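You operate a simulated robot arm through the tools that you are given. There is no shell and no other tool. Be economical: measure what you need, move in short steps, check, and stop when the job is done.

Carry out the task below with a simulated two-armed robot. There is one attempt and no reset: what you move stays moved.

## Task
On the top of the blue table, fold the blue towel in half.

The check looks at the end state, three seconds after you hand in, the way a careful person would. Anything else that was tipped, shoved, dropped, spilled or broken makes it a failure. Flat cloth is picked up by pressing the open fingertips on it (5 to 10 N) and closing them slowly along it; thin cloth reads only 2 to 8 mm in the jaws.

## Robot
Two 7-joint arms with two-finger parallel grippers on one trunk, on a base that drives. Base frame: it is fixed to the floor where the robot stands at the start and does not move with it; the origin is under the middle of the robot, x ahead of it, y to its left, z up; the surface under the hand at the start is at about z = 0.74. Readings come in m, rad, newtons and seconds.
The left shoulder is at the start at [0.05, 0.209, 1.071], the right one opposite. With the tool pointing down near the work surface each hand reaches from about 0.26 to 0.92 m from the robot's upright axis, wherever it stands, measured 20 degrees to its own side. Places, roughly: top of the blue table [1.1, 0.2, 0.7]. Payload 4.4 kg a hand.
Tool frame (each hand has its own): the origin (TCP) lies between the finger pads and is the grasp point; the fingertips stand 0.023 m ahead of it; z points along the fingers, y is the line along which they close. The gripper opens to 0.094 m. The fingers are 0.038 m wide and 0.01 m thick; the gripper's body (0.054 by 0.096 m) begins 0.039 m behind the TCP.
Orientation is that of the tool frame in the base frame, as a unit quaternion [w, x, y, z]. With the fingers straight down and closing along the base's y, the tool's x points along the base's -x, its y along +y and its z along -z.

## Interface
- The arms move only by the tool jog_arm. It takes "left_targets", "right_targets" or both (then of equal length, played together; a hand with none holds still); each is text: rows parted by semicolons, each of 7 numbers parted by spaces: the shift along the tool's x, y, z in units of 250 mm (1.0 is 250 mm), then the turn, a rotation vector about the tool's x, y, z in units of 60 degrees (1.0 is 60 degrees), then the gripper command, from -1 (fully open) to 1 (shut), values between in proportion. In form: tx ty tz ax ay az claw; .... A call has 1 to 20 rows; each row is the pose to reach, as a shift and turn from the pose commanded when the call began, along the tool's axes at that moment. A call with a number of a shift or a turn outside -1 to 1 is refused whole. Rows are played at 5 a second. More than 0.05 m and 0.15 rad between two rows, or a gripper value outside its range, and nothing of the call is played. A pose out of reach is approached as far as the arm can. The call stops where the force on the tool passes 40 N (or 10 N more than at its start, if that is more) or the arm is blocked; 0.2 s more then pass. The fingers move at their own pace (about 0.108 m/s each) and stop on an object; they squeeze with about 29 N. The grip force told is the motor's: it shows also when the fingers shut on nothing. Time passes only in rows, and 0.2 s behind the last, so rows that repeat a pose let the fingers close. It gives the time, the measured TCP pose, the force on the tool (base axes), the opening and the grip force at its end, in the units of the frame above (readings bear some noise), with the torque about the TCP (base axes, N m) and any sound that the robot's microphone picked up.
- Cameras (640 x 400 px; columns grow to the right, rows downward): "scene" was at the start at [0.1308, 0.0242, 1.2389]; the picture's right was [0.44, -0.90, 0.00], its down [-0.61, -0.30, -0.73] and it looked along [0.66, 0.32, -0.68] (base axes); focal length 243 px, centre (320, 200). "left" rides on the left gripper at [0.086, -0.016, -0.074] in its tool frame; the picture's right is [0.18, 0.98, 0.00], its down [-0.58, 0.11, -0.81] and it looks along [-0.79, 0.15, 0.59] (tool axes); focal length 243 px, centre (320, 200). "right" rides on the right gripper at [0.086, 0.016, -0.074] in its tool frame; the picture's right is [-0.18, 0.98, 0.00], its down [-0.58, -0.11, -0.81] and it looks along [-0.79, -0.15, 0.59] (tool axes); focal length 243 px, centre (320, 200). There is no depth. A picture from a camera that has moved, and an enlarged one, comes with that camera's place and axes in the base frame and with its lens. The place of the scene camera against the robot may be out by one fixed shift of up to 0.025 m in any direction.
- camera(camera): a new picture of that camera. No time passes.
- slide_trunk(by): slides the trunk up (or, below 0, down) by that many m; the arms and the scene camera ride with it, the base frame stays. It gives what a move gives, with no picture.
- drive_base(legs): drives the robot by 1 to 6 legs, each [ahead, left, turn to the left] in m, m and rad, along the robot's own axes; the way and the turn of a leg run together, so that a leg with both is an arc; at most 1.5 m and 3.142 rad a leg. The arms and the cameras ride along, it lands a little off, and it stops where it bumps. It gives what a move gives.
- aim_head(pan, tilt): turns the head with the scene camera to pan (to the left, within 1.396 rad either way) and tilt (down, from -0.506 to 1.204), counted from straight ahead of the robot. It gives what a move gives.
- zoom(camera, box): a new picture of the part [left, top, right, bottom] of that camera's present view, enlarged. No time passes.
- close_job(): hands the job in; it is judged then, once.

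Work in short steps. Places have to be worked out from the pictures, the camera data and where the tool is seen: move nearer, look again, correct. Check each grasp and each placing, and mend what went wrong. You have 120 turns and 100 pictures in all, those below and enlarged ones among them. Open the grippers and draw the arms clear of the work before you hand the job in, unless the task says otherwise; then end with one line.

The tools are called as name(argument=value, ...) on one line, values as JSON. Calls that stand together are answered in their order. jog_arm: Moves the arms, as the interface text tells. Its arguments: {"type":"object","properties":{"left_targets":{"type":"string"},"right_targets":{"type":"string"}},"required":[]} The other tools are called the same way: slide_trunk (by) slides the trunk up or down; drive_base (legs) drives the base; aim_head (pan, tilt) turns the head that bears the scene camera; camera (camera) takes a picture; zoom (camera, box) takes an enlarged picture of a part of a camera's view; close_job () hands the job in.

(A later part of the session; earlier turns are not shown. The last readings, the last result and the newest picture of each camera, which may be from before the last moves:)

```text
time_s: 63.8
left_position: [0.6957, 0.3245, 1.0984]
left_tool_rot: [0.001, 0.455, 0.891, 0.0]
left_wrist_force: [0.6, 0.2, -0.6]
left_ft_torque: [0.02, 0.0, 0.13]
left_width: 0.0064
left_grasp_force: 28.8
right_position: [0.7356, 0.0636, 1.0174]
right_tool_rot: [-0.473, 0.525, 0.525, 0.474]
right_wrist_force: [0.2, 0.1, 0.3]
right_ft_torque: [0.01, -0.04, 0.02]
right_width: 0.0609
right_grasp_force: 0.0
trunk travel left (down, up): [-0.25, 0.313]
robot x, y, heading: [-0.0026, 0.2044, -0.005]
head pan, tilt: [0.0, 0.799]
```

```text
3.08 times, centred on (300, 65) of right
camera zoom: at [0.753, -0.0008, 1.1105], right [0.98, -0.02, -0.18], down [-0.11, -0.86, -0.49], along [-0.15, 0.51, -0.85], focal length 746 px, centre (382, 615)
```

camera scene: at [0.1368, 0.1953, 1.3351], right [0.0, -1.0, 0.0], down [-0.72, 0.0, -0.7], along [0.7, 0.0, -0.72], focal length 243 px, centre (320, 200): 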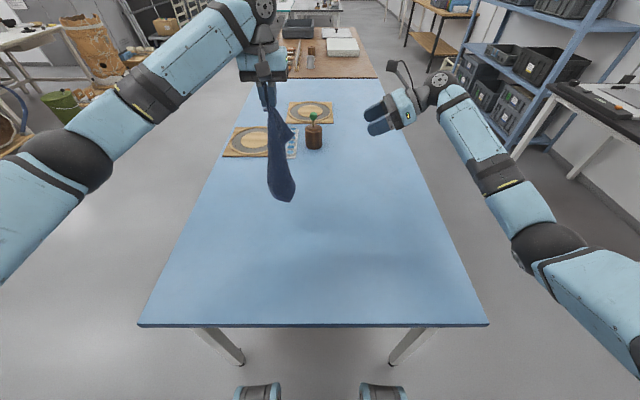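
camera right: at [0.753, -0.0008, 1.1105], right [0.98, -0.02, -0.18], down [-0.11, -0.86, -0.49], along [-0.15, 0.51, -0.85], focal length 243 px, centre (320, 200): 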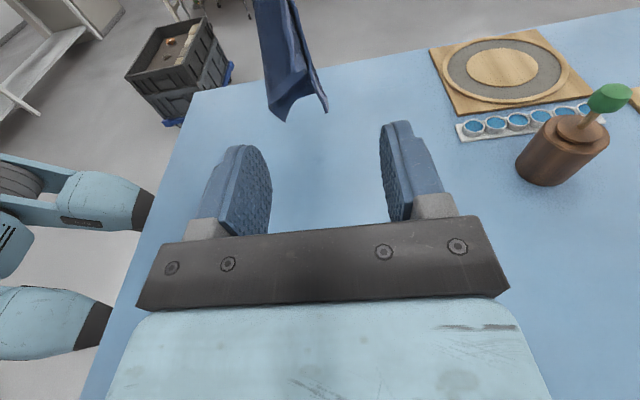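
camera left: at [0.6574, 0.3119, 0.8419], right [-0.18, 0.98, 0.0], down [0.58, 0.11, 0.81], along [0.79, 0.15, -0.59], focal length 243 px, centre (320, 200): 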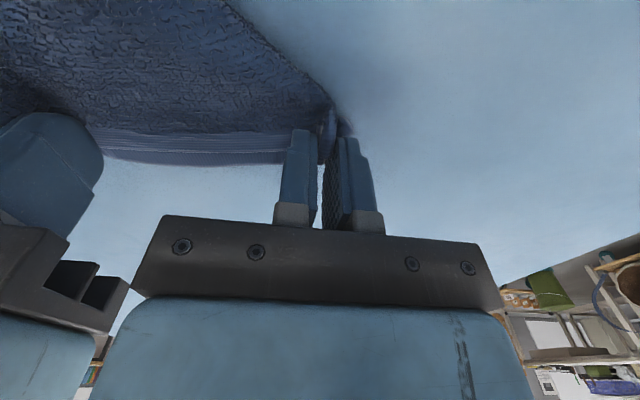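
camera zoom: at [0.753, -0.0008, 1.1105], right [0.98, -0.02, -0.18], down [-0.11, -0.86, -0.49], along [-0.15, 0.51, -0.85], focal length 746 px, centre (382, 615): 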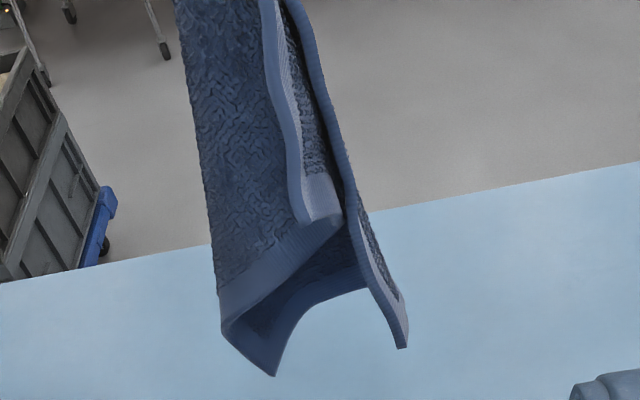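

P (upper corner) ≈ (0.713, 0.232, 0.97); the other layer is about 3–5 cm farther behind. Approach to a stand-off just short of P.

jog_arm(right_targets="-0.08 -0.05 0.1 0 0 0 -0.3; -0.169 -0.09 0.2 0 0 0 -0.3; -0.169 -0.09 0.34 0 0 0 -0.3; -0.169 -0.09 0.46 0 0 0 -0.3; -0.169 -0.09 0.46 0 0 0 -0.3")

camera(camera="right")

zoom(camera="scene", box=[240, 80, 340, 210])

```text
time_s: 65.0
left_position: [0.6947, 0.324, 1.0991]
left_tool_rot: [0.0, 0.454, 0.891, 0.0]
left_wrist_force: [-0.7, -0.2, -0.2]
left_ft_torque: [-0.01, 0.0, 0.11]
left_width: 0.0063
left_grasp_force: 28.9
right_position: [0.7114, 0.1726, 0.9639]
right_tool_rot: [-0.472, 0.526, 0.524, 0.475]
right_wrist_force: [-0.5, -0.4, 0.3]
right_ft_torque: [0.0, 0.0, 0.04]
right_width: 0.061
right_grasp_force: 0.0
trunk travel left (down, up): [-0.25, 0.313]
robot x, y, heading: [0.0006, 0.2057, -0.005]
head pan, tilt: [0.0, 0.799]
```

```text
34 pictures are left
camera right: at [0.7289, 0.1081, 1.0565], right [0.98, -0.02, -0.18], down [-0.11, -0.86, -0.49], along [-0.15, 0.51, -0.85], focal length 243 px, centre (320, 200)
```

right: 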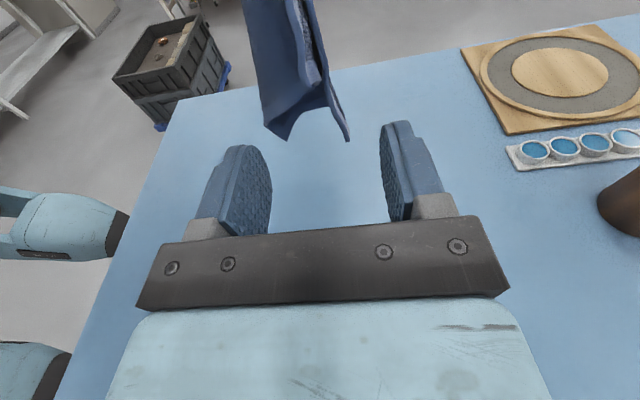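

```text
3.08 times, centred on (290, 145) of scene
camera zoom: at [0.1372, 0.1951, 1.335], right [0.0, -1.0, 0.0], down [-0.72, 0.0, -0.7], along [0.7, 0.0, -0.72], focal length 748 px, centre (412, 369)
```

zoom: 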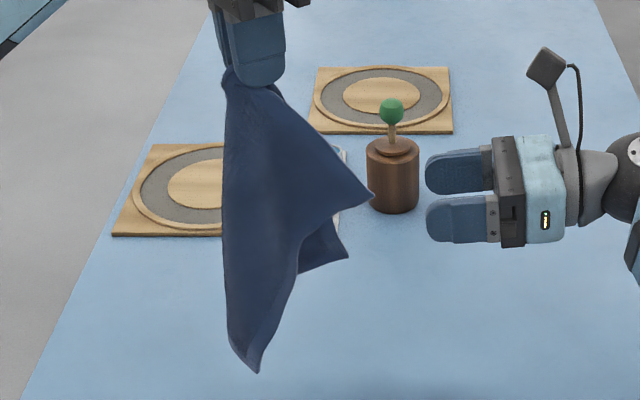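

Aligned: P sits midway between the fingers in height and depth. Advance 6 cm and look before closing.

jog_arm(right_targets="0.009 0 0.09 0 0 0 -0.3; 0.018 0 0.18 0 0 0 -0.3; 0.024 0 0.24 0 0 0 -0.3; 0.024 0 0.24 0 0 0 -0.3")

zoom(camera="scene", box=[240, 80, 340, 210])

zoom(camera="right", box=[200, 20, 440, 220])

```text
time_s: 66.0
left_position: [0.6951, 0.3235, 1.099]
left_tool_rot: [0.0, 0.453, 0.891, 0.001]
left_wrist_force: [0.8, 0.2, 0.2]
left_ft_torque: [-0.03, 0.01, 0.1]
left_width: 0.0065
left_grasp_force: 28.6
right_position: [0.71, 0.235, 0.9638]
right_tool_rot: [-0.473, 0.525, 0.525, 0.474]
right_wrist_force: [0.2, -0.3, -0.5]
right_ft_torque: [-0.01, 0.01, -0.01]
right_width: 0.0614
right_grasp_force: 0.1
trunk travel left (down, up): [-0.25, 0.313]
robot x, y, heading: [0.0021, 0.2086, 0.001]
head pan, tilt: [0.0, 0.799]
```

```text
3.08 times, centred on (290, 145) of scene
camera zoom: at [0.1372, 0.1952, 1.335], right [0.0, -1.0, 0.0], down [-0.72, 0.0, -0.7], along [0.7, 0.0, -0.72], focal length 748 px, centre (412, 369)
```

zoom: 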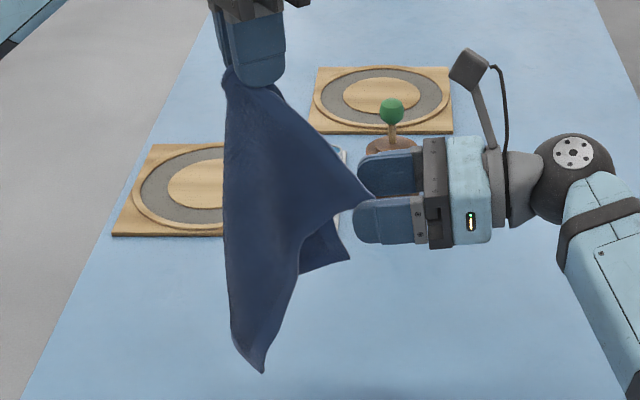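

```text
2.00 times, centred on (320, 120) of right
camera zoom: at [0.7274, 0.1694, 1.0562], right [0.98, -0.02, -0.18], down [-0.11, -0.86, -0.49], along [-0.15, 0.51, -0.85], focal length 485 px, centre (320, 360)
```

zoom: 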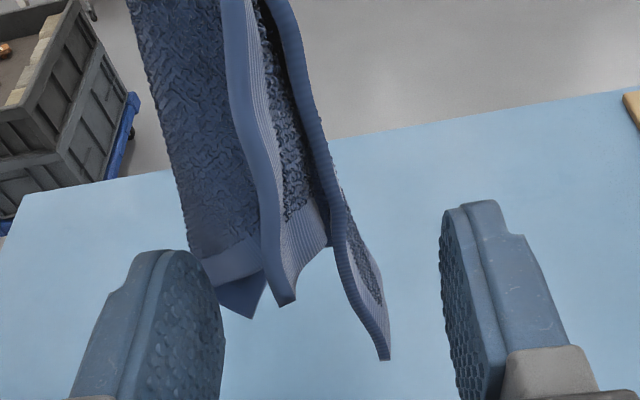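

Only P lies between the pads (the other layer is lower and deeper). Advance 7 mm more and close.

jog_arm(right_targets="0.003 0 0.03 0 0 0 -0.3; 0.003 0 0.03 0 0 0 0; 0.003 0 0.03 0 0 0 0.3; 0.003 0 0.03 0 0 0 0.6; 0.003 0 0.03 0 0 0 0.8; 0.003 0 0.03 0 0 0 1; 0.003 0 0.03 0 0 0 1; 0.003 0 0.03 0 0 0 1")

zoom(camera="scene", box=[240, 80, 340, 210])

zoom(camera="right", box=[200, 20, 440, 220])

```text
time_s: 67.8
left_position: [0.6946, 0.3233, 1.0983]
left_tool_rot: [0.0, 0.454, 0.891, 0.001]
left_wrist_force: [-0.4, 0.1, -0.6]
left_ft_torque: [0.01, 0.03, 0.11]
left_width: 0.0063
left_grasp_force: 28.8
right_position: [0.7108, 0.2418, 0.9645]
right_tool_rot: [-0.473, 0.526, 0.525, 0.474]
right_wrist_force: [0.5, 0.4, 0.8]
right_ft_torque: [0.0, -0.03, 0.0]
right_width: 0.0028
right_grasp_force: 29.2
trunk travel left (down, up): [-0.25, 0.313]
robot x, y, heading: [0.0034, 0.207, -0.002]
head pan, tilt: [0.0, 0.799]
```

```text
3.08 times, centred on (290, 145) of scene
camera zoom: at [0.1371, 0.1954, 1.335], right [0.0, -1.0, 0.0], down [-0.72, 0.0, -0.7], along [0.7, 0.0, -0.72], focal length 748 px, centre (412, 369)
```

zoom: 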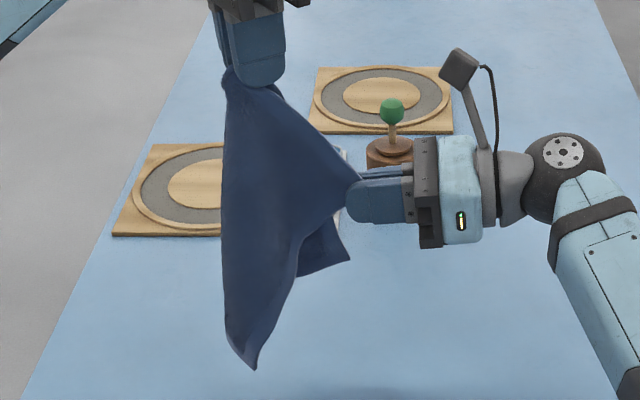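

```text
2.00 times, centred on (320, 120) of right
camera zoom: at [0.7282, 0.1775, 1.0561], right [0.98, -0.02, -0.18], down [-0.11, -0.86, -0.49], along [-0.15, 0.51, -0.85], focal length 485 px, centre (320, 360)
```

zoom: 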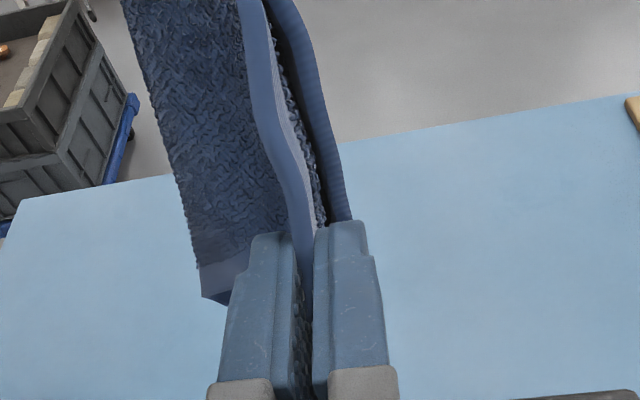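

Right holds P alone (2.8 mm). Raise and draw the right hand out so edge A–P goes level and taut, while turning the left back.

jog_arm(left_targets="0 0 0 0 0 -0.1 1; 0 0 0 0 0 -0.22 1; 0 0 0 0 0 -0.34 1; 0 0 0 0 0 -0.46 1; 0 0 0 0 0 -0.58 1; 0 0 0 0 0 -0.7 1; 0 0 0 0 0 -0.8 1; 0 0 0 0 0 -0.9 1; 0 0 0 0 0 -0.9 1", right_targets="0.07 -0.01 -0.03 0 0 0 1; 0.14 -0.02 -0.08 0 0 0 1; 0.21 -0.03 -0.14 0 0 0 1; 0.27 -0.04 -0.2 0 0 0 1; 0.32 -0.048 -0.27 0 0 0 1; 0.36 -0.048 -0.34 0 0 0 1; 0.376 -0.048 -0.4 0 0 0 1; 0.376 -0.048 -0.442 0 0 0 1; 0.376 -0.048 -0.442 0 0 0 1")

camera(camera="scene")

```text
time_s: 69.5
left_position: [0.6938, 0.3173, 1.0983]
left_tool_rot: [0.001, 0.02, 1.0, -0.004]
left_wrist_force: [1.5, -23.1, 0.3]
left_ft_torque: [-0.55, -0.04, 0.08]
left_width: 0.0067
left_grasp_force: 29.0
right_position: [0.6986, 0.1512, 1.0682]
right_tool_rot: [-0.475, 0.523, 0.529, 0.471]
right_wrist_force: [-2.4, 23.0, -0.5]
right_ft_torque: [-0.23, 0.01, 0.06]
right_width: 0.0027
right_grasp_force: 28.6
trunk travel left (down, up): [-0.25, 0.313]
robot x, y, heading: [0.0018, 0.2095, -0.002]
head pan, tilt: [0.0, 0.799]
stopped in row 8 (left hand): the force on the tool passed its limit at 43 N (the readings are from after the stop); the commanded pose is now the measured one
```

```text
28 pictures are left
camera scene: at [0.1371, 0.1952, 1.335], right [0.0, -1.0, 0.0], down [-0.72, 0.0, -0.7], along [0.7, 0.0, -0.72], focal length 243 px, centre (320, 200)
```

scene: 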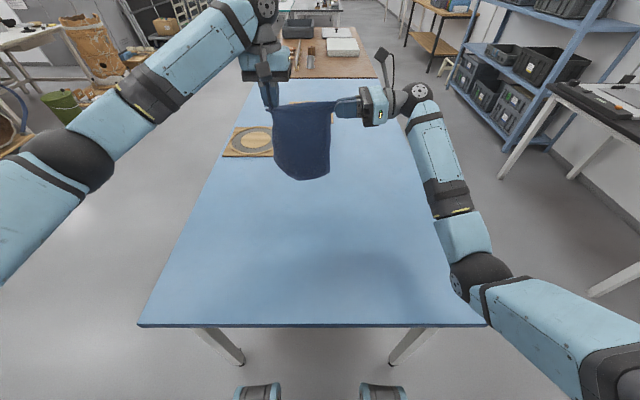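

The towel now hangs flat and open. Ease the tension by bringing the hands 1 cm together, and zoom in.

jog_arm(left_targets="0 -0.016 0 0 0 0 1; 0 -0.016 0 0 0 0 1; 0 -0.016 0 0 0 0 1", right_targets="0 0 0.016 0 0 0 1; 0 0 0.016 0 0 0 1; 0 0 0.016 0 0 0 1")

zoom(camera="scene", box=[240, 70, 380, 190])

```text
time_s: 70.3
left_position: [0.6948, 0.3141, 1.0988]
left_tool_rot: [0.001, 0.019, 1.0, -0.002]
left_wrist_force: [0.6, -13.7, 0.1]
left_ft_torque: [-0.31, -0.06, -0.03]
left_width: 0.0067
left_grasp_force: 29.2
right_position: [0.7003, 0.1519, 1.0689]
right_tool_rot: [-0.474, 0.524, 0.528, 0.472]
right_wrist_force: [-0.8, 13.7, -0.8]
right_ft_torque: [-0.14, 0.04, 0.02]
right_width: 0.0025
right_grasp_force: 29.0
trunk travel left (down, up): [-0.25, 0.313]
robot x, y, heading: [0.0004, 0.2065, -0.005]
head pan, tilt: [0.0, 0.799]
```

```text
3.33 times, centred on (310, 130) of scene
camera zoom: at [0.1372, 0.1953, 1.335], right [0.0, -1.0, 0.0], down [-0.72, 0.0, -0.7], along [0.7, 0.0, -0.72], focal length 810 px, centre (353, 433)
```

zoom: 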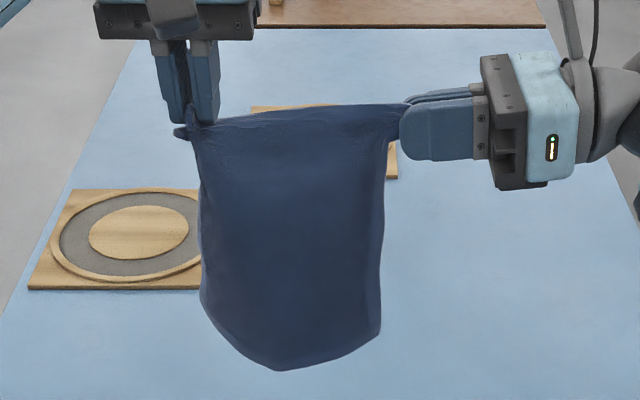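

Hanging length ≈ 0.225 m. Lower it until the bottom edge touches, then start drawing back toward the robot to lay it flat, while reducing the right hand's tilt.

jog_arm(left_targets="0 0 0.12 0 0 0 1; 0 0 0.26 0 0 0 1; 0 0 0.4 0 0 0 1; 0.08 0 0.47 0 0 0 1; 0.2 0 0.5 0 0 0 1; 0.34 0 0.54 0 0 0 1; 0.46 0 0.58 0 0 0 1; 0.46 0 0.58 0 0 0 1", right_targets="-0.111 0 0.016 0 -0.1 0 1; -0.242 0 0.033 0 -0.2 0 1; -0.373 0 0.051 0 -0.3 0 1; -0.432 -0.08 0.062 0 -0.4 0 1; -0.453 -0.2 0.068 0 -0.5 0 1; -0.483 -0.34 0.075 0 -0.6 0 1; -0.514 -0.46 0.084 0 -0.7 0 1; -0.514 -0.46 0.084 0 -0.7 0 1")

zoom(camera="scene", box=[220, 80, 400, 220])

```text
time_s: 72.1
left_position: [0.5782, 0.3191, 0.9521]
left_tool_rot: [0.001, 0.019, 1.0, -0.003]
left_wrist_force: [0.8, -9.6, 0.2]
left_ft_torque: [-0.21, -0.04, 0.01]
left_width: 0.0063
left_grasp_force: 29.0
right_position: [0.5847, 0.1589, 0.9368]
right_tool_rot: [-0.254, 0.658, 0.662, 0.252]
right_wrist_force: [-1.8, 10.2, 0.1]
right_ft_torque: [0.16, 0.03, 0.03]
right_width: 0.0026
right_grasp_force: 29.1
trunk travel left (down, up): [-0.25, 0.313]
robot x, y, heading: [0.0, 0.2059, -0.005]
head pan, tilt: [0.0, 0.799]
```

```text
2.86 times, centred on (310, 150) of scene
camera zoom: at [0.1376, 0.1952, 1.3349], right [0.0, -1.0, 0.0], down [-0.72, 0.0, -0.7], along [0.7, 0.0, -0.72], focal length 694 px, centre (349, 343)
```

zoom: 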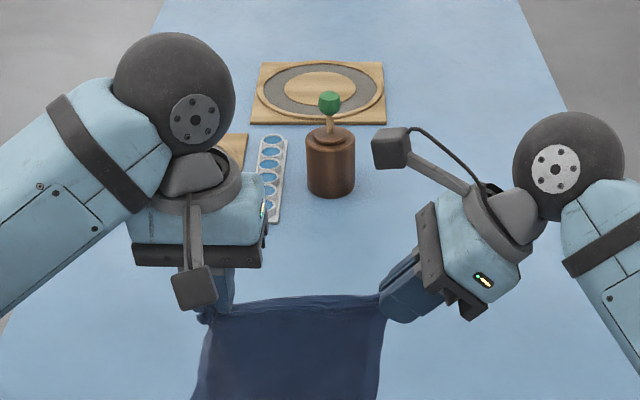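

zoom(camera="scene", box=[240, 160, 380, 260])

camera(camera="left")

```text
4.00 times, centred on (310, 210) of scene
camera zoom: at [0.1376, 0.1952, 1.3349], right [0.0, -1.0, 0.0], down [-0.72, 0.0, -0.7], along [0.7, 0.0, -0.72], focal length 972 px, centre (360, 160)
```

zoom: 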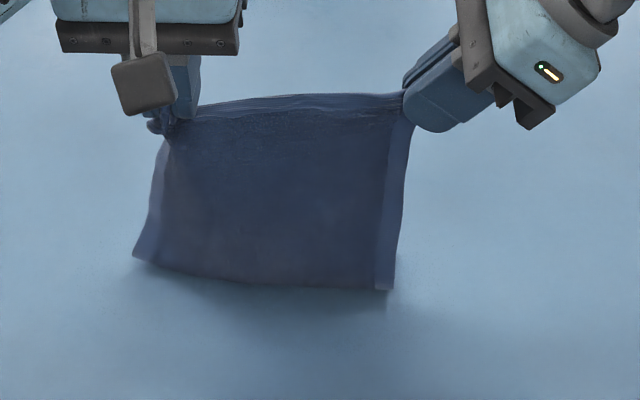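

```text
24 pictures are left
camera left: at [0.4907, 0.3067, 1.0259], right [-0.15, 0.99, -0.01], down [0.58, 0.09, 0.81], along [0.8, 0.12, -0.59], focal length 243 px, centre (320, 200)
```

left: 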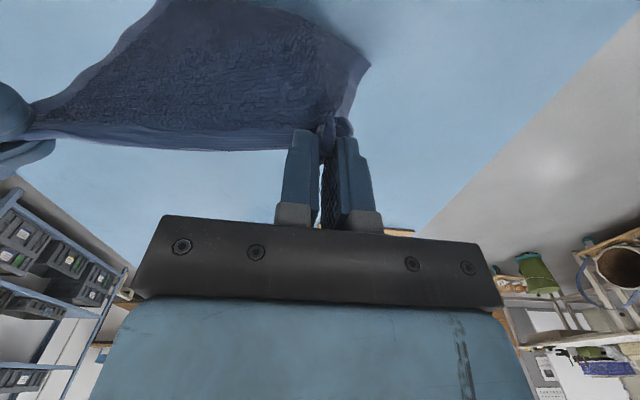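

The towel hangs as a clean rectangle with its lower hem just at the table under the hands (x≈0.58). I'll lay the lower half forward: move the hands +x while lowering.

jog_arm(left_targets="0 0 -0.12 0 0 0 1; -0.12 0 -0.06 0 0 0 1; -0.24 0 0.02 0 0 0 1; -0.36 0 0.12 0 0 0 1; -0.46 0 0.22 0 0 0 1; -0.5 0 0.28 0 0 0 1; -0.5 0 0.28 0 0 0 1", right_targets="0.08 0 -0.089 0 0 0 1; 0.04 0.12 -0.045 0 0 0 1; -0.013 0.24 0.015 0 0 0 1; -0.08 0.36 0.089 0 0 0 1; -0.147 0.46 0.163 0 0 0 1; -0.187 0.5 0.208 0 0 0 1; -0.187 0.5 0.208 0 0 0 1")

zoom(camera="scene", box=[220, 100, 400, 240])

```text
time_s: 73.7
left_position: [0.7044, 0.3127, 0.8825]
left_tool_rot: [0.001, 0.018, 1.0, -0.002]
left_wrist_force: [0.5, -1.6, 0.3]
left_ft_torque: [-0.03, 0.0, -0.07]
left_width: 0.0064
left_grasp_force: 28.7
right_position: [0.7136, 0.1587, 0.8697]
right_tool_rot: [-0.254, 0.658, 0.662, 0.253]
right_wrist_force: [-0.4, 1.8, 0.3]
right_ft_torque: [0.02, 0.01, 0.05]
right_width: 0.0027
right_grasp_force: 29.4
trunk travel left (down, up): [-0.25, 0.313]
robot x, y, heading: [-0.0018, 0.2074, -0.002]
head pan, tilt: [0.0, 0.799]
```

```text
2.86 times, centred on (310, 170) of scene
camera zoom: at [0.1369, 0.1954, 1.335], right [0.0, -1.0, 0.0], down [-0.72, 0.0, -0.7], along [0.7, 0.0, -0.72], focal length 694 px, centre (349, 286)
```

zoom: 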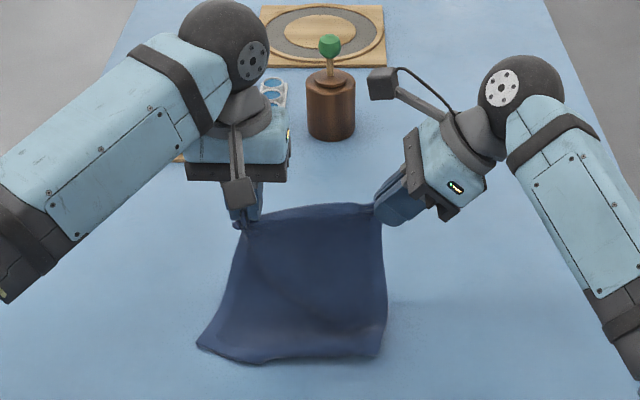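

Lower hem lies at x≈0.605, y≈0.17–0.37. The fold line will be x≈0.723; I now swing the held edge back toward the robot in an arc, shifting ~2 cm left to line the corners up.

jog_arm(left_targets="-0.088 0.016 0.016 0 0 0 1; -0.04 0.032 0.024 0 0 0 1; 0.08 0.048 0.048 0 0 0 1; 0.18 0.064 0.112 0 0 0 1; 0.264 0.08 0.2 0 0 0 1; 0.32 0.08 0.3 0 0 0 1; 0.32 0.08 0.3 0 0 0 1", right_targets="0.001 0.06 0.023 0 0 0 1; 0.008 0.012 0.039 0 0 0 1; 0 -0.108 0.065 0 0 0 1; -0.028 -0.208 0.115 0 0 0 1; -0.067 -0.292 0.182 0 0 0 1; -0.12 -0.352 0.241 0 0 0 1; -0.12 -0.352 0.241 0 0 0 1")

zoom(camera="scene", box=[220, 100, 400, 240])

```text
time_s: 75.3
left_position: [0.6264, 0.3365, 0.8082]
left_tool_rot: [0.001, 0.018, 1.0, -0.003]
left_wrist_force: [0.2, -8.2, 0.5]
left_ft_torque: [-0.2, -0.03, -0.02]
left_width: 0.0065
left_grasp_force: 29.4
right_position: [0.621, 0.1778, 0.8014]
right_tool_rot: [-0.253, 0.658, 0.663, 0.253]
right_wrist_force: [0.1, 8.4, -0.9]
right_ft_torque: [0.11, -0.02, -0.02]
right_width: 0.0023
right_grasp_force: 29.1
trunk travel left (down, up): [-0.25, 0.313]
robot x, y, heading: [-0.0028, 0.2082, 0.001]
head pan, tilt: [0.0, 0.799]
```

```text
2.86 times, centred on (310, 170) of scene
camera zoom: at [0.1372, 0.1953, 1.335], right [0.0, -1.0, 0.0], down [-0.72, 0.0, -0.7], along [0.7, 0.0, -0.72], focal length 694 px, centre (349, 286)
```

zoom: 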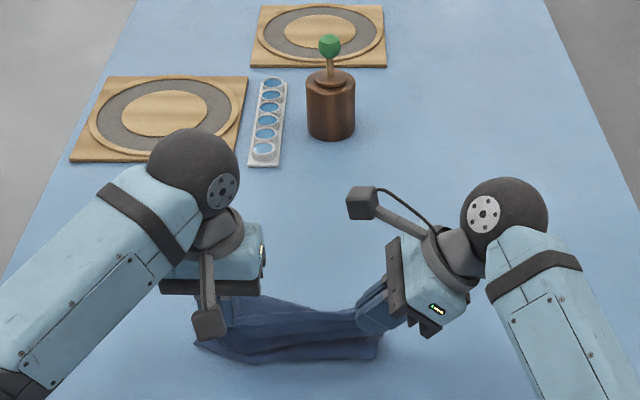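

The top half is coming over well. Lower the held corners to the table, just inside the bottom hem.

jog_arm(left_targets="0.01 0 0.05 0 0 0 1; 0.02 0 0.09 0 0 0 1; 0.03 0 0.12 0 0 0 1; 0.03 0 0.12 0 0 0 1", right_targets="-0.018 -0.01 0.02 0 0 0 1; -0.034 -0.015 0.037 0 0 0 1; -0.045 -0.02 0.05 0 0 0 1; -0.045 -0.02 0.05 0 0 0 1")

zoom(camera="scene", box=[260, 160, 360, 230])

camera(camera="left")

```text
time_s: 76.3
left_position: [0.6184, 0.3384, 0.7789]
left_tool_rot: [0.0, 0.019, 1.0, -0.002]
left_wrist_force: [0.6, -11.8, 5.2]
left_ft_torque: [-0.34, 0.02, -0.02]
left_width: 0.0067
left_grasp_force: 28.4
right_position: [0.6177, 0.178, 0.7865]
right_tool_rot: [-0.254, 0.658, 0.662, 0.253]
right_wrist_force: [-0.2, 12.9, -1.5]
right_ft_torque: [0.09, 0.04, -0.01]
right_width: 0.0026
right_grasp_force: 28.7
trunk travel left (down, up): [-0.25, 0.313]
robot x, y, heading: [0.0008, 0.2065, -0.007]
head pan, tilt: [0.0, 0.799]
```

```text
5.71 times, centred on (310, 195) of scene
camera zoom: at [0.1368, 0.1953, 1.3351], right [0.0, -1.0, 0.0], down [-0.72, 0.0, -0.7], along [0.7, 0.0, -0.72], focal length 1389 px, centre (377, 229)
```

zoom: 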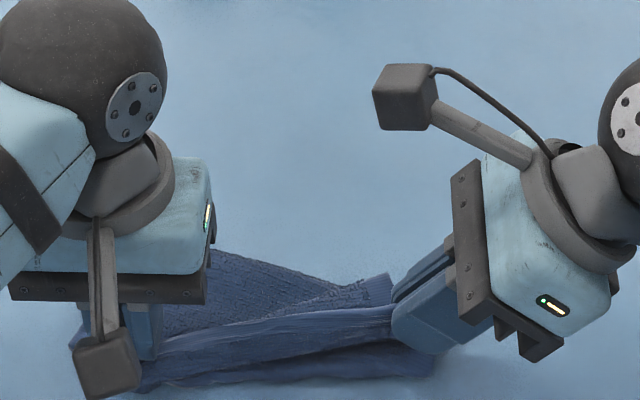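

```text
20 pictures are left
camera left: at [0.5303, 0.3247, 0.8519], right [-0.15, 0.99, -0.01], down [0.58, 0.09, 0.81], along [0.8, 0.12, -0.59], focal length 243 px, centre (320, 200)
```

left: 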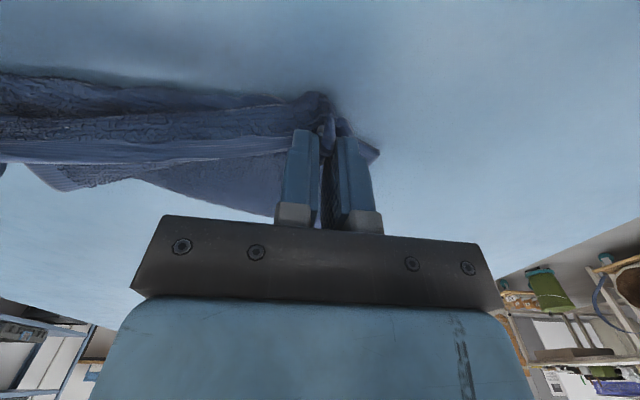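

Behind the held edge the right part looks shorter than it should. Check with the right camera before releasing.

camera(camera="right")

```text
19 pictures are left
camera right: at [0.6341, 0.1918, 0.8986], right [0.98, -0.13, -0.12], down [-0.1, -0.97, 0.21], along [-0.15, -0.19, -0.97], focal length 243 px, centre (320, 200)
```

right: 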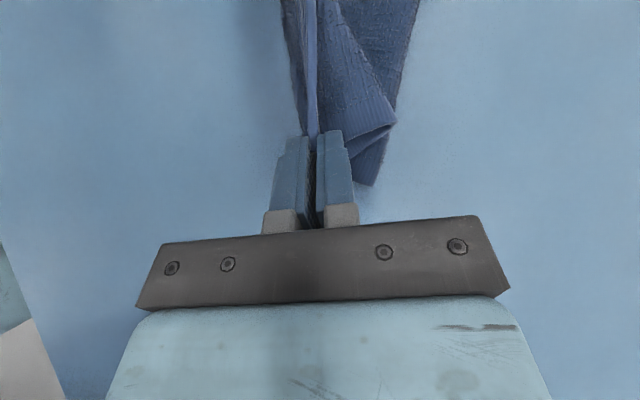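

The right-lower corner has bunched up, but both corners are still held. I'll lift the towel clear again and redo it: lay it fully flat by dragging toward the robot, then fold.

jog_arm(left_targets="0 0 -0.16 0 0 0 1; 0 0 -0.32 0 0 0 1; -0.08 0 -0.48 0 0 0 1; -0.18 0 -0.64 0 0 0 1; -0.28 0 -0.8 0 0 0 1; -0.38 0 -0.96 0 0 0 1; -0.48 0 -0.96 0 0 0 1; -0.48 0 -0.96 0 0 0 1; -0.48 0 -0.96 0 0 0 1", right_targets="0.107 0 -0.119 0 0 0 1; 0.214 0 -0.238 0 0 0 1; 0.321 0.08 -0.357 0 0 0 1; 0.428 0.18 -0.475 0 0 0 1; 0.535 0.28 -0.594 0 0 0 1; 0.642 0.38 -0.713 0 0 0 1; 0.642 0.48 -0.713 0 0 0 1; 0.642 0.48 -0.713 0 0 0 1; 0.642 0.48 -0.713 0 0 0 1")

zoom(camera="scene", box=[220, 80, 400, 220])

```text
time_s: 78.3
left_position: [0.7375, 0.335, 1.0181]
left_tool_rot: [0.001, 0.019, 1.0, -0.003]
left_wrist_force: [0.3, -12.1, 1.7]
left_ft_torque: [-0.29, 0.0, -0.01]
left_width: 0.0065
left_grasp_force: 28.9
right_position: [0.7384, 0.1753, 1.0276]
right_tool_rot: [-0.253, 0.659, 0.661, 0.253]
right_wrist_force: [-0.7, 11.9, -2.4]
right_ft_torque: [0.09, 0.02, 0.01]
right_width: 0.0029
right_grasp_force: 29.0
trunk travel left (down, up): [-0.25, 0.313]
robot x, y, heading: [-0.0014, 0.2079, -0.003]
head pan, tilt: [0.0, 0.799]
```

```text
2.86 times, centred on (310, 150) of scene
camera zoom: at [0.1376, 0.1953, 1.3349], right [0.0, -1.0, 0.0], down [-0.72, 0.0, -0.7], along [0.7, 0.0, -0.72], focal length 694 px, centre (349, 343)
```

zoom: 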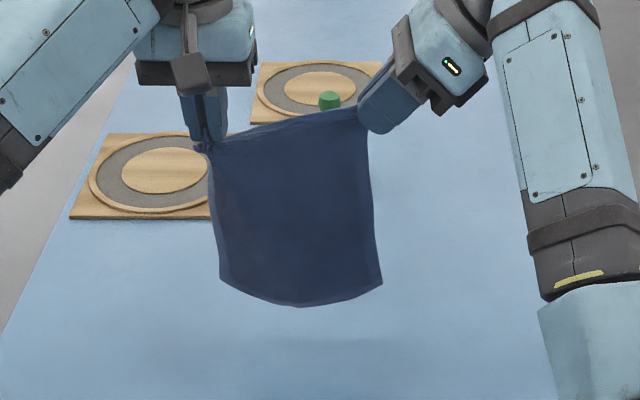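

It hangs flat again. Now lower while drawing back toward the robot so the towel trails and lies flat.

jog_arm(left_targets="0.12 0 0.12 0 0 0 1; 0.24 0 0.26 0 0 0 1; 0.38 0 0.38 0 0 0 1; 0.52 0 0.5 0 0 0 1; 0.66 0 0.6 0 0 0 1; 0.8 0 0.68 0 0 0 1; 0.94 0 0.75 0 0 0 1; 0.94 0 0.75 0 0 0 1", right_targets="-0.08 -0.12 0.089 0 0 0 1; -0.174 -0.24 0.193 0 0 0 1; -0.262 -0.38 0.291 0 0 0 1; -0.348 -0.52 0.386 0 0 0 1; -0.42 -0.66 0.467 0 0 0 1; -0.482 -0.8 0.535 0 0 0 1; -0.527 -0.94 0.585 0 0 0 1; -0.527 -0.94 0.585 0 0 0 1")

camera(camera="left")

```text
time_s: 79.4
left_position: [0.5968, 0.3321, 0.8915]
left_tool_rot: [0.006, 0.024, 1.0, -0.011]
left_wrist_force: [6.1, -32.2, 9.3]
left_ft_torque: [-0.9, -0.15, 0.12]
left_width: 0.0075
left_grasp_force: 29.0
right_position: [0.6189, 0.1542, 0.9169]
right_tool_rot: [-0.221, 0.661, 0.666, 0.265]
right_wrist_force: [-6.1, 31.9, -9.0]
right_ft_torque: [-0.09, 0.06, 0.24]
right_width: 0.0024
right_grasp_force: 28.9
trunk travel left (down, up): [-0.25, 0.313]
robot x, y, heading: [-0.0025, 0.2098, -0.0]
head pan, tilt: [0.0, 0.799]
stopped in row 5 (left hand): the force on the tool passed its limit at 48 N (the readings are from after the stop); the commanded pose is now the measured one
```

```text
17 pictures are left
camera left: at [0.5089, 0.3225, 0.9651], right [-0.14, 0.99, -0.02], down [0.58, 0.1, 0.81], along [0.81, 0.1, -0.58], focal length 243 px, centre (320, 200)
```

left: 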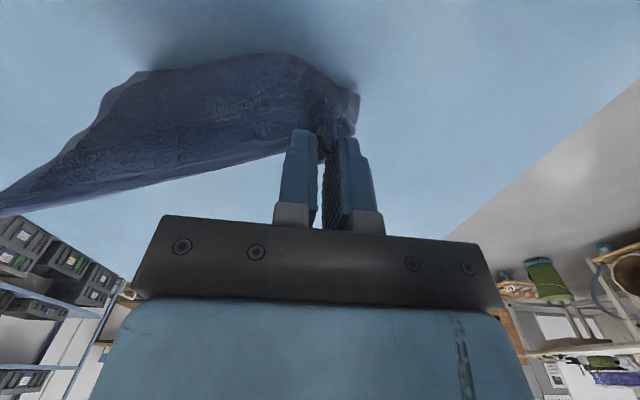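

Tension between the hands tripped the limit as the right hand lagged. Bring the right hand 2 cm inward and level with the left.

jog_arm(right_targets="0.01 -0.03 0.04 0 0 0 1; 0.019 -0.06 0.07 0 0 0 1; 0.019 -0.08 0.098 0 0 0 1; 0.019 -0.08 0.098 0 0 0 1")

camera(camera="scene")

```text
time_s: 79.8
left_position: [0.5978, 0.3295, 0.8931]
left_tool_rot: [0.008, 0.026, 1.0, -0.013]
left_wrist_force: [5.8, -29.8, 8.7]
left_ft_torque: [-0.87, -0.15, 0.13]
left_width: 0.0076
left_grasp_force: 28.9
right_position: [0.6211, 0.1537, 0.9181]
right_tool_rot: [-0.21, 0.663, 0.668, 0.266]
right_wrist_force: [-6.5, 30.3, -8.9]
right_ft_torque: [0.02, 0.11, 0.21]
right_width: 0.0025
right_grasp_force: 28.8
trunk travel left (down, up): [-0.25, 0.313]
robot x, y, heading: [0.0014, 0.2068, 0.002]
head pan, tilt: [0.0, 0.799]
stopped in row 2 (left hand): the force on the tool passed its limit at 46 N (the readings are from after the stop); the commanded pose is now the measured one
```

```text
16 pictures are left
camera scene: at [0.137, 0.195, 1.3351], right [0.0, -1.0, 0.0], down [-0.72, 0.0, -0.7], along [0.7, 0.0, -0.72], focal length 243 px, centre (320, 200)
```

scene: 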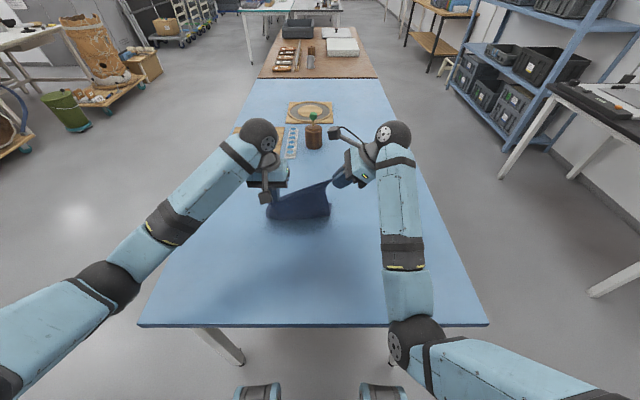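

The right elbow appears to be against the table's near edge. Ease the tension with the left hand instead, then raise the trunk.

jog_arm(left_targets="-0.04 -0.03 -0.04 0 0 0 1; -0.08 -0.06 -0.08 0 0 0 1; -0.08 -0.08 -0.1 0 0 0 1; -0.08 -0.08 -0.1 0 0 0 1")

slide_trunk(by=0.12)

```text
time_s: 80.8
left_position: [0.6163, 0.3131, 0.9161]
left_tool_rot: [0.005, 0.023, 1.0, -0.009]
left_wrist_force: [1.0, 0.2, 0.2]
left_ft_torque: [-0.02, 0.03, -0.02]
left_width: 0.0063
left_grasp_force: 28.4
right_position: [0.6203, 0.1512, 0.9171]
right_tool_rot: [-0.209, 0.665, 0.665, 0.267]
right_wrist_force: [0.0, 0.3, -0.7]
right_ft_torque: [-0.01, 0.05, 0.02]
right_width: 0.0024
right_grasp_force: 28.5
trunk travel left (down, up): [-0.25, 0.313]
robot x, y, heading: [-0.0005, 0.2059, 0.0]
head pan, tilt: [0.0, 0.799]
```

```text
time_s: 82.3
left_position: [0.6165, 0.3127, 1.0368]
left_tool_rot: [0.005, 0.024, 1.0, -0.01]
left_wrist_force: [-0.3, 0.7, -0.2]
left_ft_torque: [0.0, 0.05, -0.03]
left_width: 0.0062
left_grasp_force: 28.9
right_position: [0.6209, 0.1513, 1.0373]
right_tool_rot: [-0.209, 0.664, 0.667, 0.266]
right_wrist_force: [0.4, -0.1, 0.2]
right_ft_torque: [-0.02, 0.0, 0.03]
right_width: 0.0024
right_grasp_force: 29.2
trunk travel left (down, up): [-0.37, 0.193]
robot x, y, heading: [-0.0025, 0.2071, -0.0]
head pan, tilt: [0.0, 0.799]
```

Trunk is up with the towel hanging free. I'll untilt the right hand to fingers-down (jaws still across the hem) so its elbow can swing out again.

jog_arm(right_targets="0.01 0 0.004 0.01 -0.11 0 1; 0.02 0 0.008 0.02 -0.22 0 1; 0.03 0.002 0.011 0.035 -0.33 0 1; 0.04 0.004 0.015 0.05 -0.44 0 1; 0.05 0.005 0.018 0.06 -0.55 0 1; 0.058 0.007 0.022 0.07 -0.65 0 1; 0.058 0.007 0.022 0.07 -0.65 0 1")

camera(camera="scene")

```text
time_s: 83.7
left_position: [0.6173, 0.3189, 1.0322]
left_tool_rot: [0.002, 0.017, 1.0, -0.005]
left_wrist_force: [-0.7, 0.2, -3.0]
left_ft_torque: [-0.07, -0.06, -0.06]
left_width: 0.0062
left_grasp_force: 29.4
right_position: [0.625, 0.164, 1.0471]
right_tool_rot: [-0.011, 0.708, 0.705, 0.024]
right_wrist_force: [0.5, -0.7, 3.6]
right_ft_torque: [0.48, 0.02, -0.17]
right_width: 0.0026
right_grasp_force: 29.3
trunk travel left (down, up): [-0.37, 0.193]
robot x, y, heading: [-0.0, 0.2096, -0.001]
head pan, tilt: [0.0, 0.799]
stopped in row 6 (left hand): the force on the tool passed its limit at 50 N (the readings are from after the stop); the commanded pose is now the measured one
```

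```text
15 pictures are left
camera scene: at [0.1373, 0.1958, 1.4549], right [0.0, -1.0, 0.0], down [-0.72, 0.0, -0.7], along [0.7, 0.0, -0.72], focal length 243 px, centre (320, 200)
```

scene: 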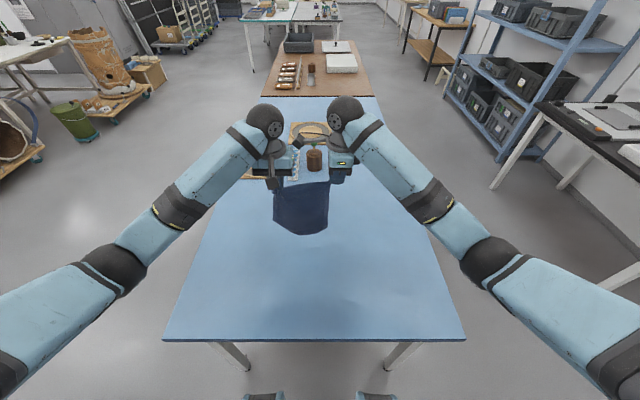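

Elbows are out symmetrically now; the right camera post just touched the left gripper. Turn the right hand back 45° about the vertical so its post clears.

jog_arm(right_targets="0 0 0 0 0 -0.125 1; 0 0 0 0 0 -0.25 1; 0 0 0 0 0 -0.375 1; 0 0 0 0 0 -0.5 1; 0 0 0 0 0 -0.625 1; 0 0 0 0 0 -0.75 1; 0 0 0 0 0 -0.75 1")

zoom(camera="scene", box=[240, 100, 380, 240])

```text
time_s: 85.3
left_position: [0.6176, 0.3181, 1.0331]
left_tool_rot: [0.002, 0.017, 1.0, -0.006]
left_wrist_force: [-0.5, -6.3, -0.2]
left_ft_torque: [-0.13, -0.04, -0.02]
left_width: 0.0062
left_grasp_force: 28.9
right_position: [0.6242, 0.1641, 1.046]
right_tool_rot: [-0.001, 0.384, 0.923, 0.025]
right_wrist_force: [-1.1, 6.2, -0.3]
right_ft_torque: [0.22, -0.01, -0.15]
right_width: 0.0024
right_grasp_force: 28.9
trunk travel left (down, up): [-0.37, 0.193]
robot x, y, heading: [0.0013, 0.2082, -0.003]
head pan, tilt: [0.0, 0.799]
```

```text
2.86 times, centred on (310, 170) of scene
camera zoom: at [0.1371, 0.1954, 1.455], right [0.0, -1.0, 0.0], down [-0.72, 0.0, -0.7], along [0.7, 0.0, -0.72], focal length 694 px, centre (349, 286)
```

zoom: 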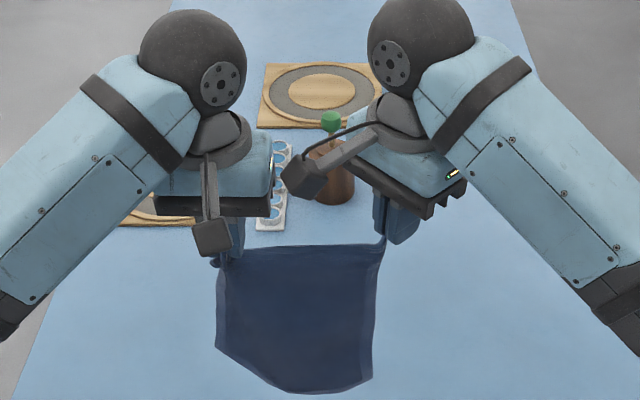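

Both hands are vertical with the towel hanging flat. Go forward, lower, then draw back low so the towel trails flat on the table.

jog_arm(left_targets="-0.18 0.006 0 0 0 0 1; -0.36 0.012 0 0 0 0 1; -0.54 0.018 0.04 0 0 0 1; -0.58 0.02 0.2 0 0 0 1; -0.46 0.016 0.34 0 0 0 1; -0.32 0.011 0.44 0 0 0 1; -0.18 0.006 0.54 0 0 0 1; -0.04 0.001 0.62 0 0 0 1; 0.1 -0.003 0.7 0 0 0 1; 0.24 -0.008 0.76 0 0 0 1; 0.38 -0.013 0.812 0 0 0 1; 0.5 -0.017 0.86 0 0 0 1; 0.54 -0.018 0.9 0 0 0 1; 0.54 -0.018 0.9 0 0 0 1", right_targets="-0.127 0.128 0 0 0 0 1; -0.254 0.255 0 0 0 0 1; -0.381 0.383 0.06 0 0 0 1; -0.409 0.411 0.23 0 0 0 1; -0.324 0.326 0.372 0 0 0 1; -0.226 0.227 0.472 0 0 0 1; -0.127 0.128 0.572 0 0 0 1; -0.028 0.028 0.652 0 0 0 1; 0.071 -0.071 0.732 0 0 0 1; 0.169 -0.17 0.792 0 0 0 1; 0.268 -0.269 0.844 0 0 0 1; 0.353 -0.355 0.892 0 0 0 1; 0.381 -0.383 0.932 0 0 0 1; 0.381 -0.383 0.932 0 0 0 1")

camera(camera="left")

```text
time_s: 88.1
left_position: [0.4874, 0.3084, 0.819]
left_tool_rot: [0.01, 0.019, 1.0, -0.015]
left_wrist_force: [11.3, -25.0, 9.9]
left_ft_torque: [-0.69, -0.28, 0.17]
left_width: 0.007
left_grasp_force: 29.0
right_position: [0.5608, 0.1507, 0.8654]
right_tool_rot: [0.066, 0.384, 0.92, 0.031]
right_wrist_force: [-11.2, 24.3, -10.0]
right_ft_torque: [0.26, 0.07, -0.14]
right_width: 0.0019
right_grasp_force: 29.2
trunk travel left (down, up): [-0.37, 0.193]
robot x, y, heading: [-0.0011, 0.2094, -0.002]
head pan, tilt: [0.0, 0.799]
stopped in row 13 (left hand): the force on the tool passed its limit at 44 N (the readings are from after the stop); the commanded pose is now the measured one
```

```text
13 pictures are left
camera left: at [0.3991, 0.2982, 0.8914], right [-0.14, 0.99, -0.03], down [0.57, 0.11, 0.81], along [0.81, 0.1, -0.58], focal length 243 px, centre (320, 200)
```

left: 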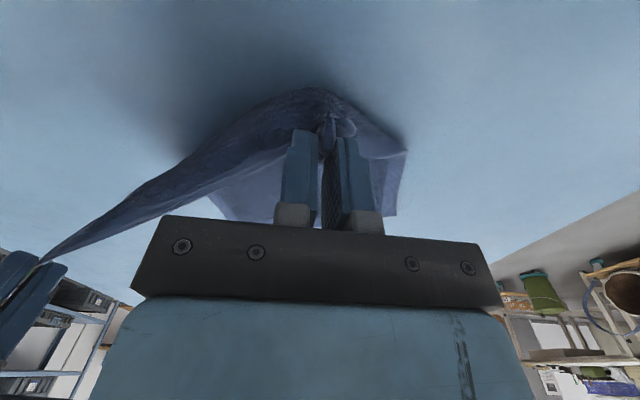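

The right arm can't retract below about x 0.6 at low height, so I'll do the laying farther out (x 0.65–0.85). First match the left to the right, then lift both and move forward.

jog_arm(left_targets="-0.162 0.005 -0.117 0 0 0 1; -0.324 0.01 -0.214 0 0 0 1; -0.447 0.012 -0.331 0 0 0 1; -0.57 0.016 -0.469 0 0 0 1; -0.694 0.02 -0.607 0 0 0 1; -0.816 0.025 -0.744 0 0 0 1; -0.976 0.03 -0.781 0 0 0 1; -0.976 0.03 -0.781 0 0 0 1", right_targets="0 0 0 0 0 0 1; 0 0 0 0 0 0 1; -0.089 0.108 -0.101 0.02 0.02 0 1; -0.179 0.218 -0.222 0.04 0.04 0 1; -0.27 0.328 -0.343 0.06 0.06 0 1; -0.358 0.424 -0.464 0.08 0.08 0 1; -0.463 0.53 -0.523 0.1 0.094 0 1; -0.463 0.53 -0.523 0.1 0.094 0 1")

```text
time_s: 89.9
left_position: [0.7277, 0.3165, 1.0145]
left_tool_rot: [0.007, 0.018, 1.0, -0.011]
left_wrist_force: [-0.8, -1.8, -0.2]
left_ft_torque: [-0.03, -0.03, 0.0]
left_width: 0.006
left_grasp_force: 28.7
right_position: [0.7137, 0.1613, 1.0235]
right_tool_rot: [0.001, 0.386, 0.922, 0.003]
right_wrist_force: [0.5, 2.1, 0.1]
right_ft_torque: [0.02, -0.06, -0.04]
right_width: 0.0017
right_grasp_force: 29.7
trunk travel left (down, up): [-0.37, 0.193]
robot x, y, heading: [-0.0019, 0.2076, 0.001]
head pan, tilt: [0.0, 0.799]
```

Both hands moved well. Now forward to x≈0.83, lower, and draw back low to x≈0.65.

jog_arm(left_targets="-0.18 0 0 0 0 0 1; -0.36 0 0.04 0 0 0 1; -0.42 0 0.18 0 0 0 1; -0.34 0 0.32 0 0 0 1; -0.22 0 0.42 0 0 0 1; -0.1 0 0.52 0 0 0 1; 0.02 0 0.6 0 0 0 1; 0.14 0 0.68 0 0 0 1; 0.24 0 0.748 0 0 0 1; 0.3 0 0.8 0 0 0 1; 0.3 0 0.8 0 0 0 1", right_targets="-0.14 0.142 0 0 0 0 1; -0.281 0.285 0.06 0 0 0 1; -0.337 0.342 0.21 0 0 0 1; -0.281 0.285 0.35 0 0 0 1; -0.197 0.2 0.45 0 0 0 1; -0.112 0.114 0.55 0 0 0 1; -0.028 0.028 0.63 0 0 0 1; 0.056 -0.057 0.71 0 0 0 1; 0.126 -0.128 0.778 0 0 0 1; 0.169 -0.171 0.83 0 0 0 1; 0.169 -0.171 0.83 0 0 0 1")

camera(camera="left")

```text
refused: row 2 steps farther than a row can; nothing moved
```

```text
12 pictures are left
camera left: at [0.6389, 0.3054, 1.0873], right [-0.15, 0.99, -0.02], down [0.57, 0.11, 0.81], along [0.81, 0.11, -0.58], focal length 243 px, centre (320, 200)
```

left: 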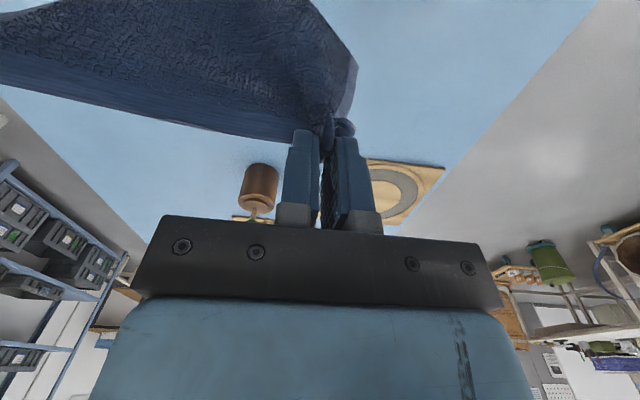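

Row 2 was slightly too long; shortening it and repeating (towel still well held).

jog_arm(left_targets="-0.16 0 0 0 0 0 1; -0.32 0 0.03 0 0 0 1; -0.42 0 0.14 0 0 0 1; -0.38 0 0.28 0 0 0 1; -0.26 0 0.4 0 0 0 1; -0.14 0 0.51 0 0 0 1; 0 0 0.6 0 0 0 1; 0.12 0 0.68 0 0 0 1; 0.22 0 0.748 0 0 0 1; 0.3 0 0.8 0 0 0 1; 0.3 0 0.8 0 0 0 1", right_targets="-0.12 0.122 0 0 0 0 1; -0.24 0.243 0.04 0 0 0 1; -0.337 0.342 0.16 0 0 0 1; -0.309 0.313 0.31 0 0 0 1; -0.225 0.228 0.43 0 0 0 1; -0.14 0.142 0.54 0 0 0 1; -0.042 0.042 0.63 0 0 0 1; 0.042 -0.042 0.71 0 0 0 1; 0.112 -0.114 0.778 0 0 0 1; 0.169 -0.171 0.83 0 0 0 1; 0.169 -0.171 0.83 0 0 0 1")

camera(camera="left")

```text
time_s: 92.0
left_position: [0.6703, 0.2985, 0.8304]
left_tool_rot: [0.012, 0.025, 0.999, -0.02]
left_wrist_force: [4.9, -32.7, 7.0]
left_ft_torque: [-0.86, -0.14, 0.06]
left_width: 0.0078
left_grasp_force: 29.0
right_position: [0.7069, 0.12, 0.8577]
right_tool_rot: [0.037, 0.402, 0.915, -0.002]
right_wrist_force: [-6.0, 32.6, -7.2]
right_ft_torque: [0.45, 0.03, -0.29]
right_width: 0.0018
right_grasp_force: 29.0
right hand out of reach, approached as far as the arm can: row 3, 4
trunk travel left (down, up): [-0.37, 0.193]
robot x, y, heading: [0.0011, 0.2085, -0.001]
head pan, tilt: [0.0, 0.799]
stopped in row 10 (left hand): the force on the tool passed its limit at 43 N (the readings are from after the stop); the commanded pose is now the measured one
```

```text
11 pictures are left
camera left: at [0.5806, 0.2897, 0.9033], right [-0.14, 0.99, -0.04], down [0.57, 0.11, 0.82], along [0.81, 0.09, -0.58], focal length 243 px, centre (320, 200)
```

left: 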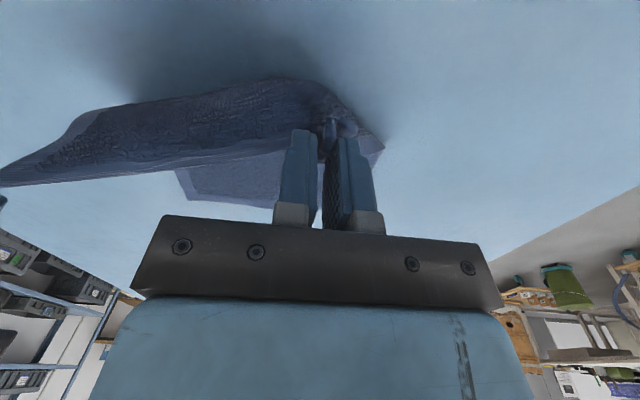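

The right hand lagged (out of reach at x≥0.83) and stretched the edge. Ease both inward, then level them and continue drawing back low.

jog_arm(left_targets="-0.04 -0.05 0 0 0 0 1; -0.02 -0.05 0 0 0 0 1; 0.04 -0.02 0.04 0 0 0 1; 0.08 0 0.08 0 0 0 1; 0.12 0 0.12 0 0 0 1; 0.12 0 0.12 0 0 0 1", right_targets="0.08 0.02 0.02 0 0 0 1; 0.16 0 0.06 0 0 0 1; 0.22 -0.04 0.11 0 0 0 1; 0.25 -0.08 0.16 0 0 0 1; 0.294 -0.131 0.218 0 0 0 1; 0.294 -0.131 0.218 0 0 0 1")

camera(camera="scene")

```text
time_s: 93.6
left_position: [0.6407, 0.3044, 0.7968]
left_tool_rot: [0.009, 0.022, 1.0, -0.015]
left_wrist_force: [-0.6, 1.1, -0.6]
left_ft_torque: [0.02, -0.03, 0.01]
left_width: 0.006
left_grasp_force: 28.8
right_position: [0.6804, 0.0625, 0.818]
right_tool_rot: [0.09, 0.429, 0.898, -0.038]
right_wrist_force: [1.1, -0.1, -0.5]
right_ft_torque: [-0.03, 0.02, -0.01]
right_width: 0.0002
right_grasp_force: 29.0
trunk travel left (down, up): [-0.37, 0.193]
robot x, y, heading: [-0.001, 0.2062, -0.007]
head pan, tilt: [0.0, 0.799]
stopped in row 6 (right hand): the arm was blocked; the commanded pose is now the measured one
```

```text
10 pictures are left
camera scene: at [0.1371, 0.1951, 1.455], right [0.0, -1.0, 0.0], down [-0.72, 0.0, -0.7], along [0.7, 0.0, -0.72], focal length 243 px, centre (320, 200)
```

scene: 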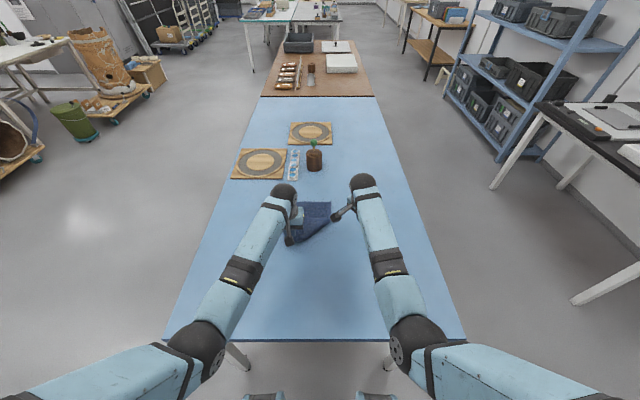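

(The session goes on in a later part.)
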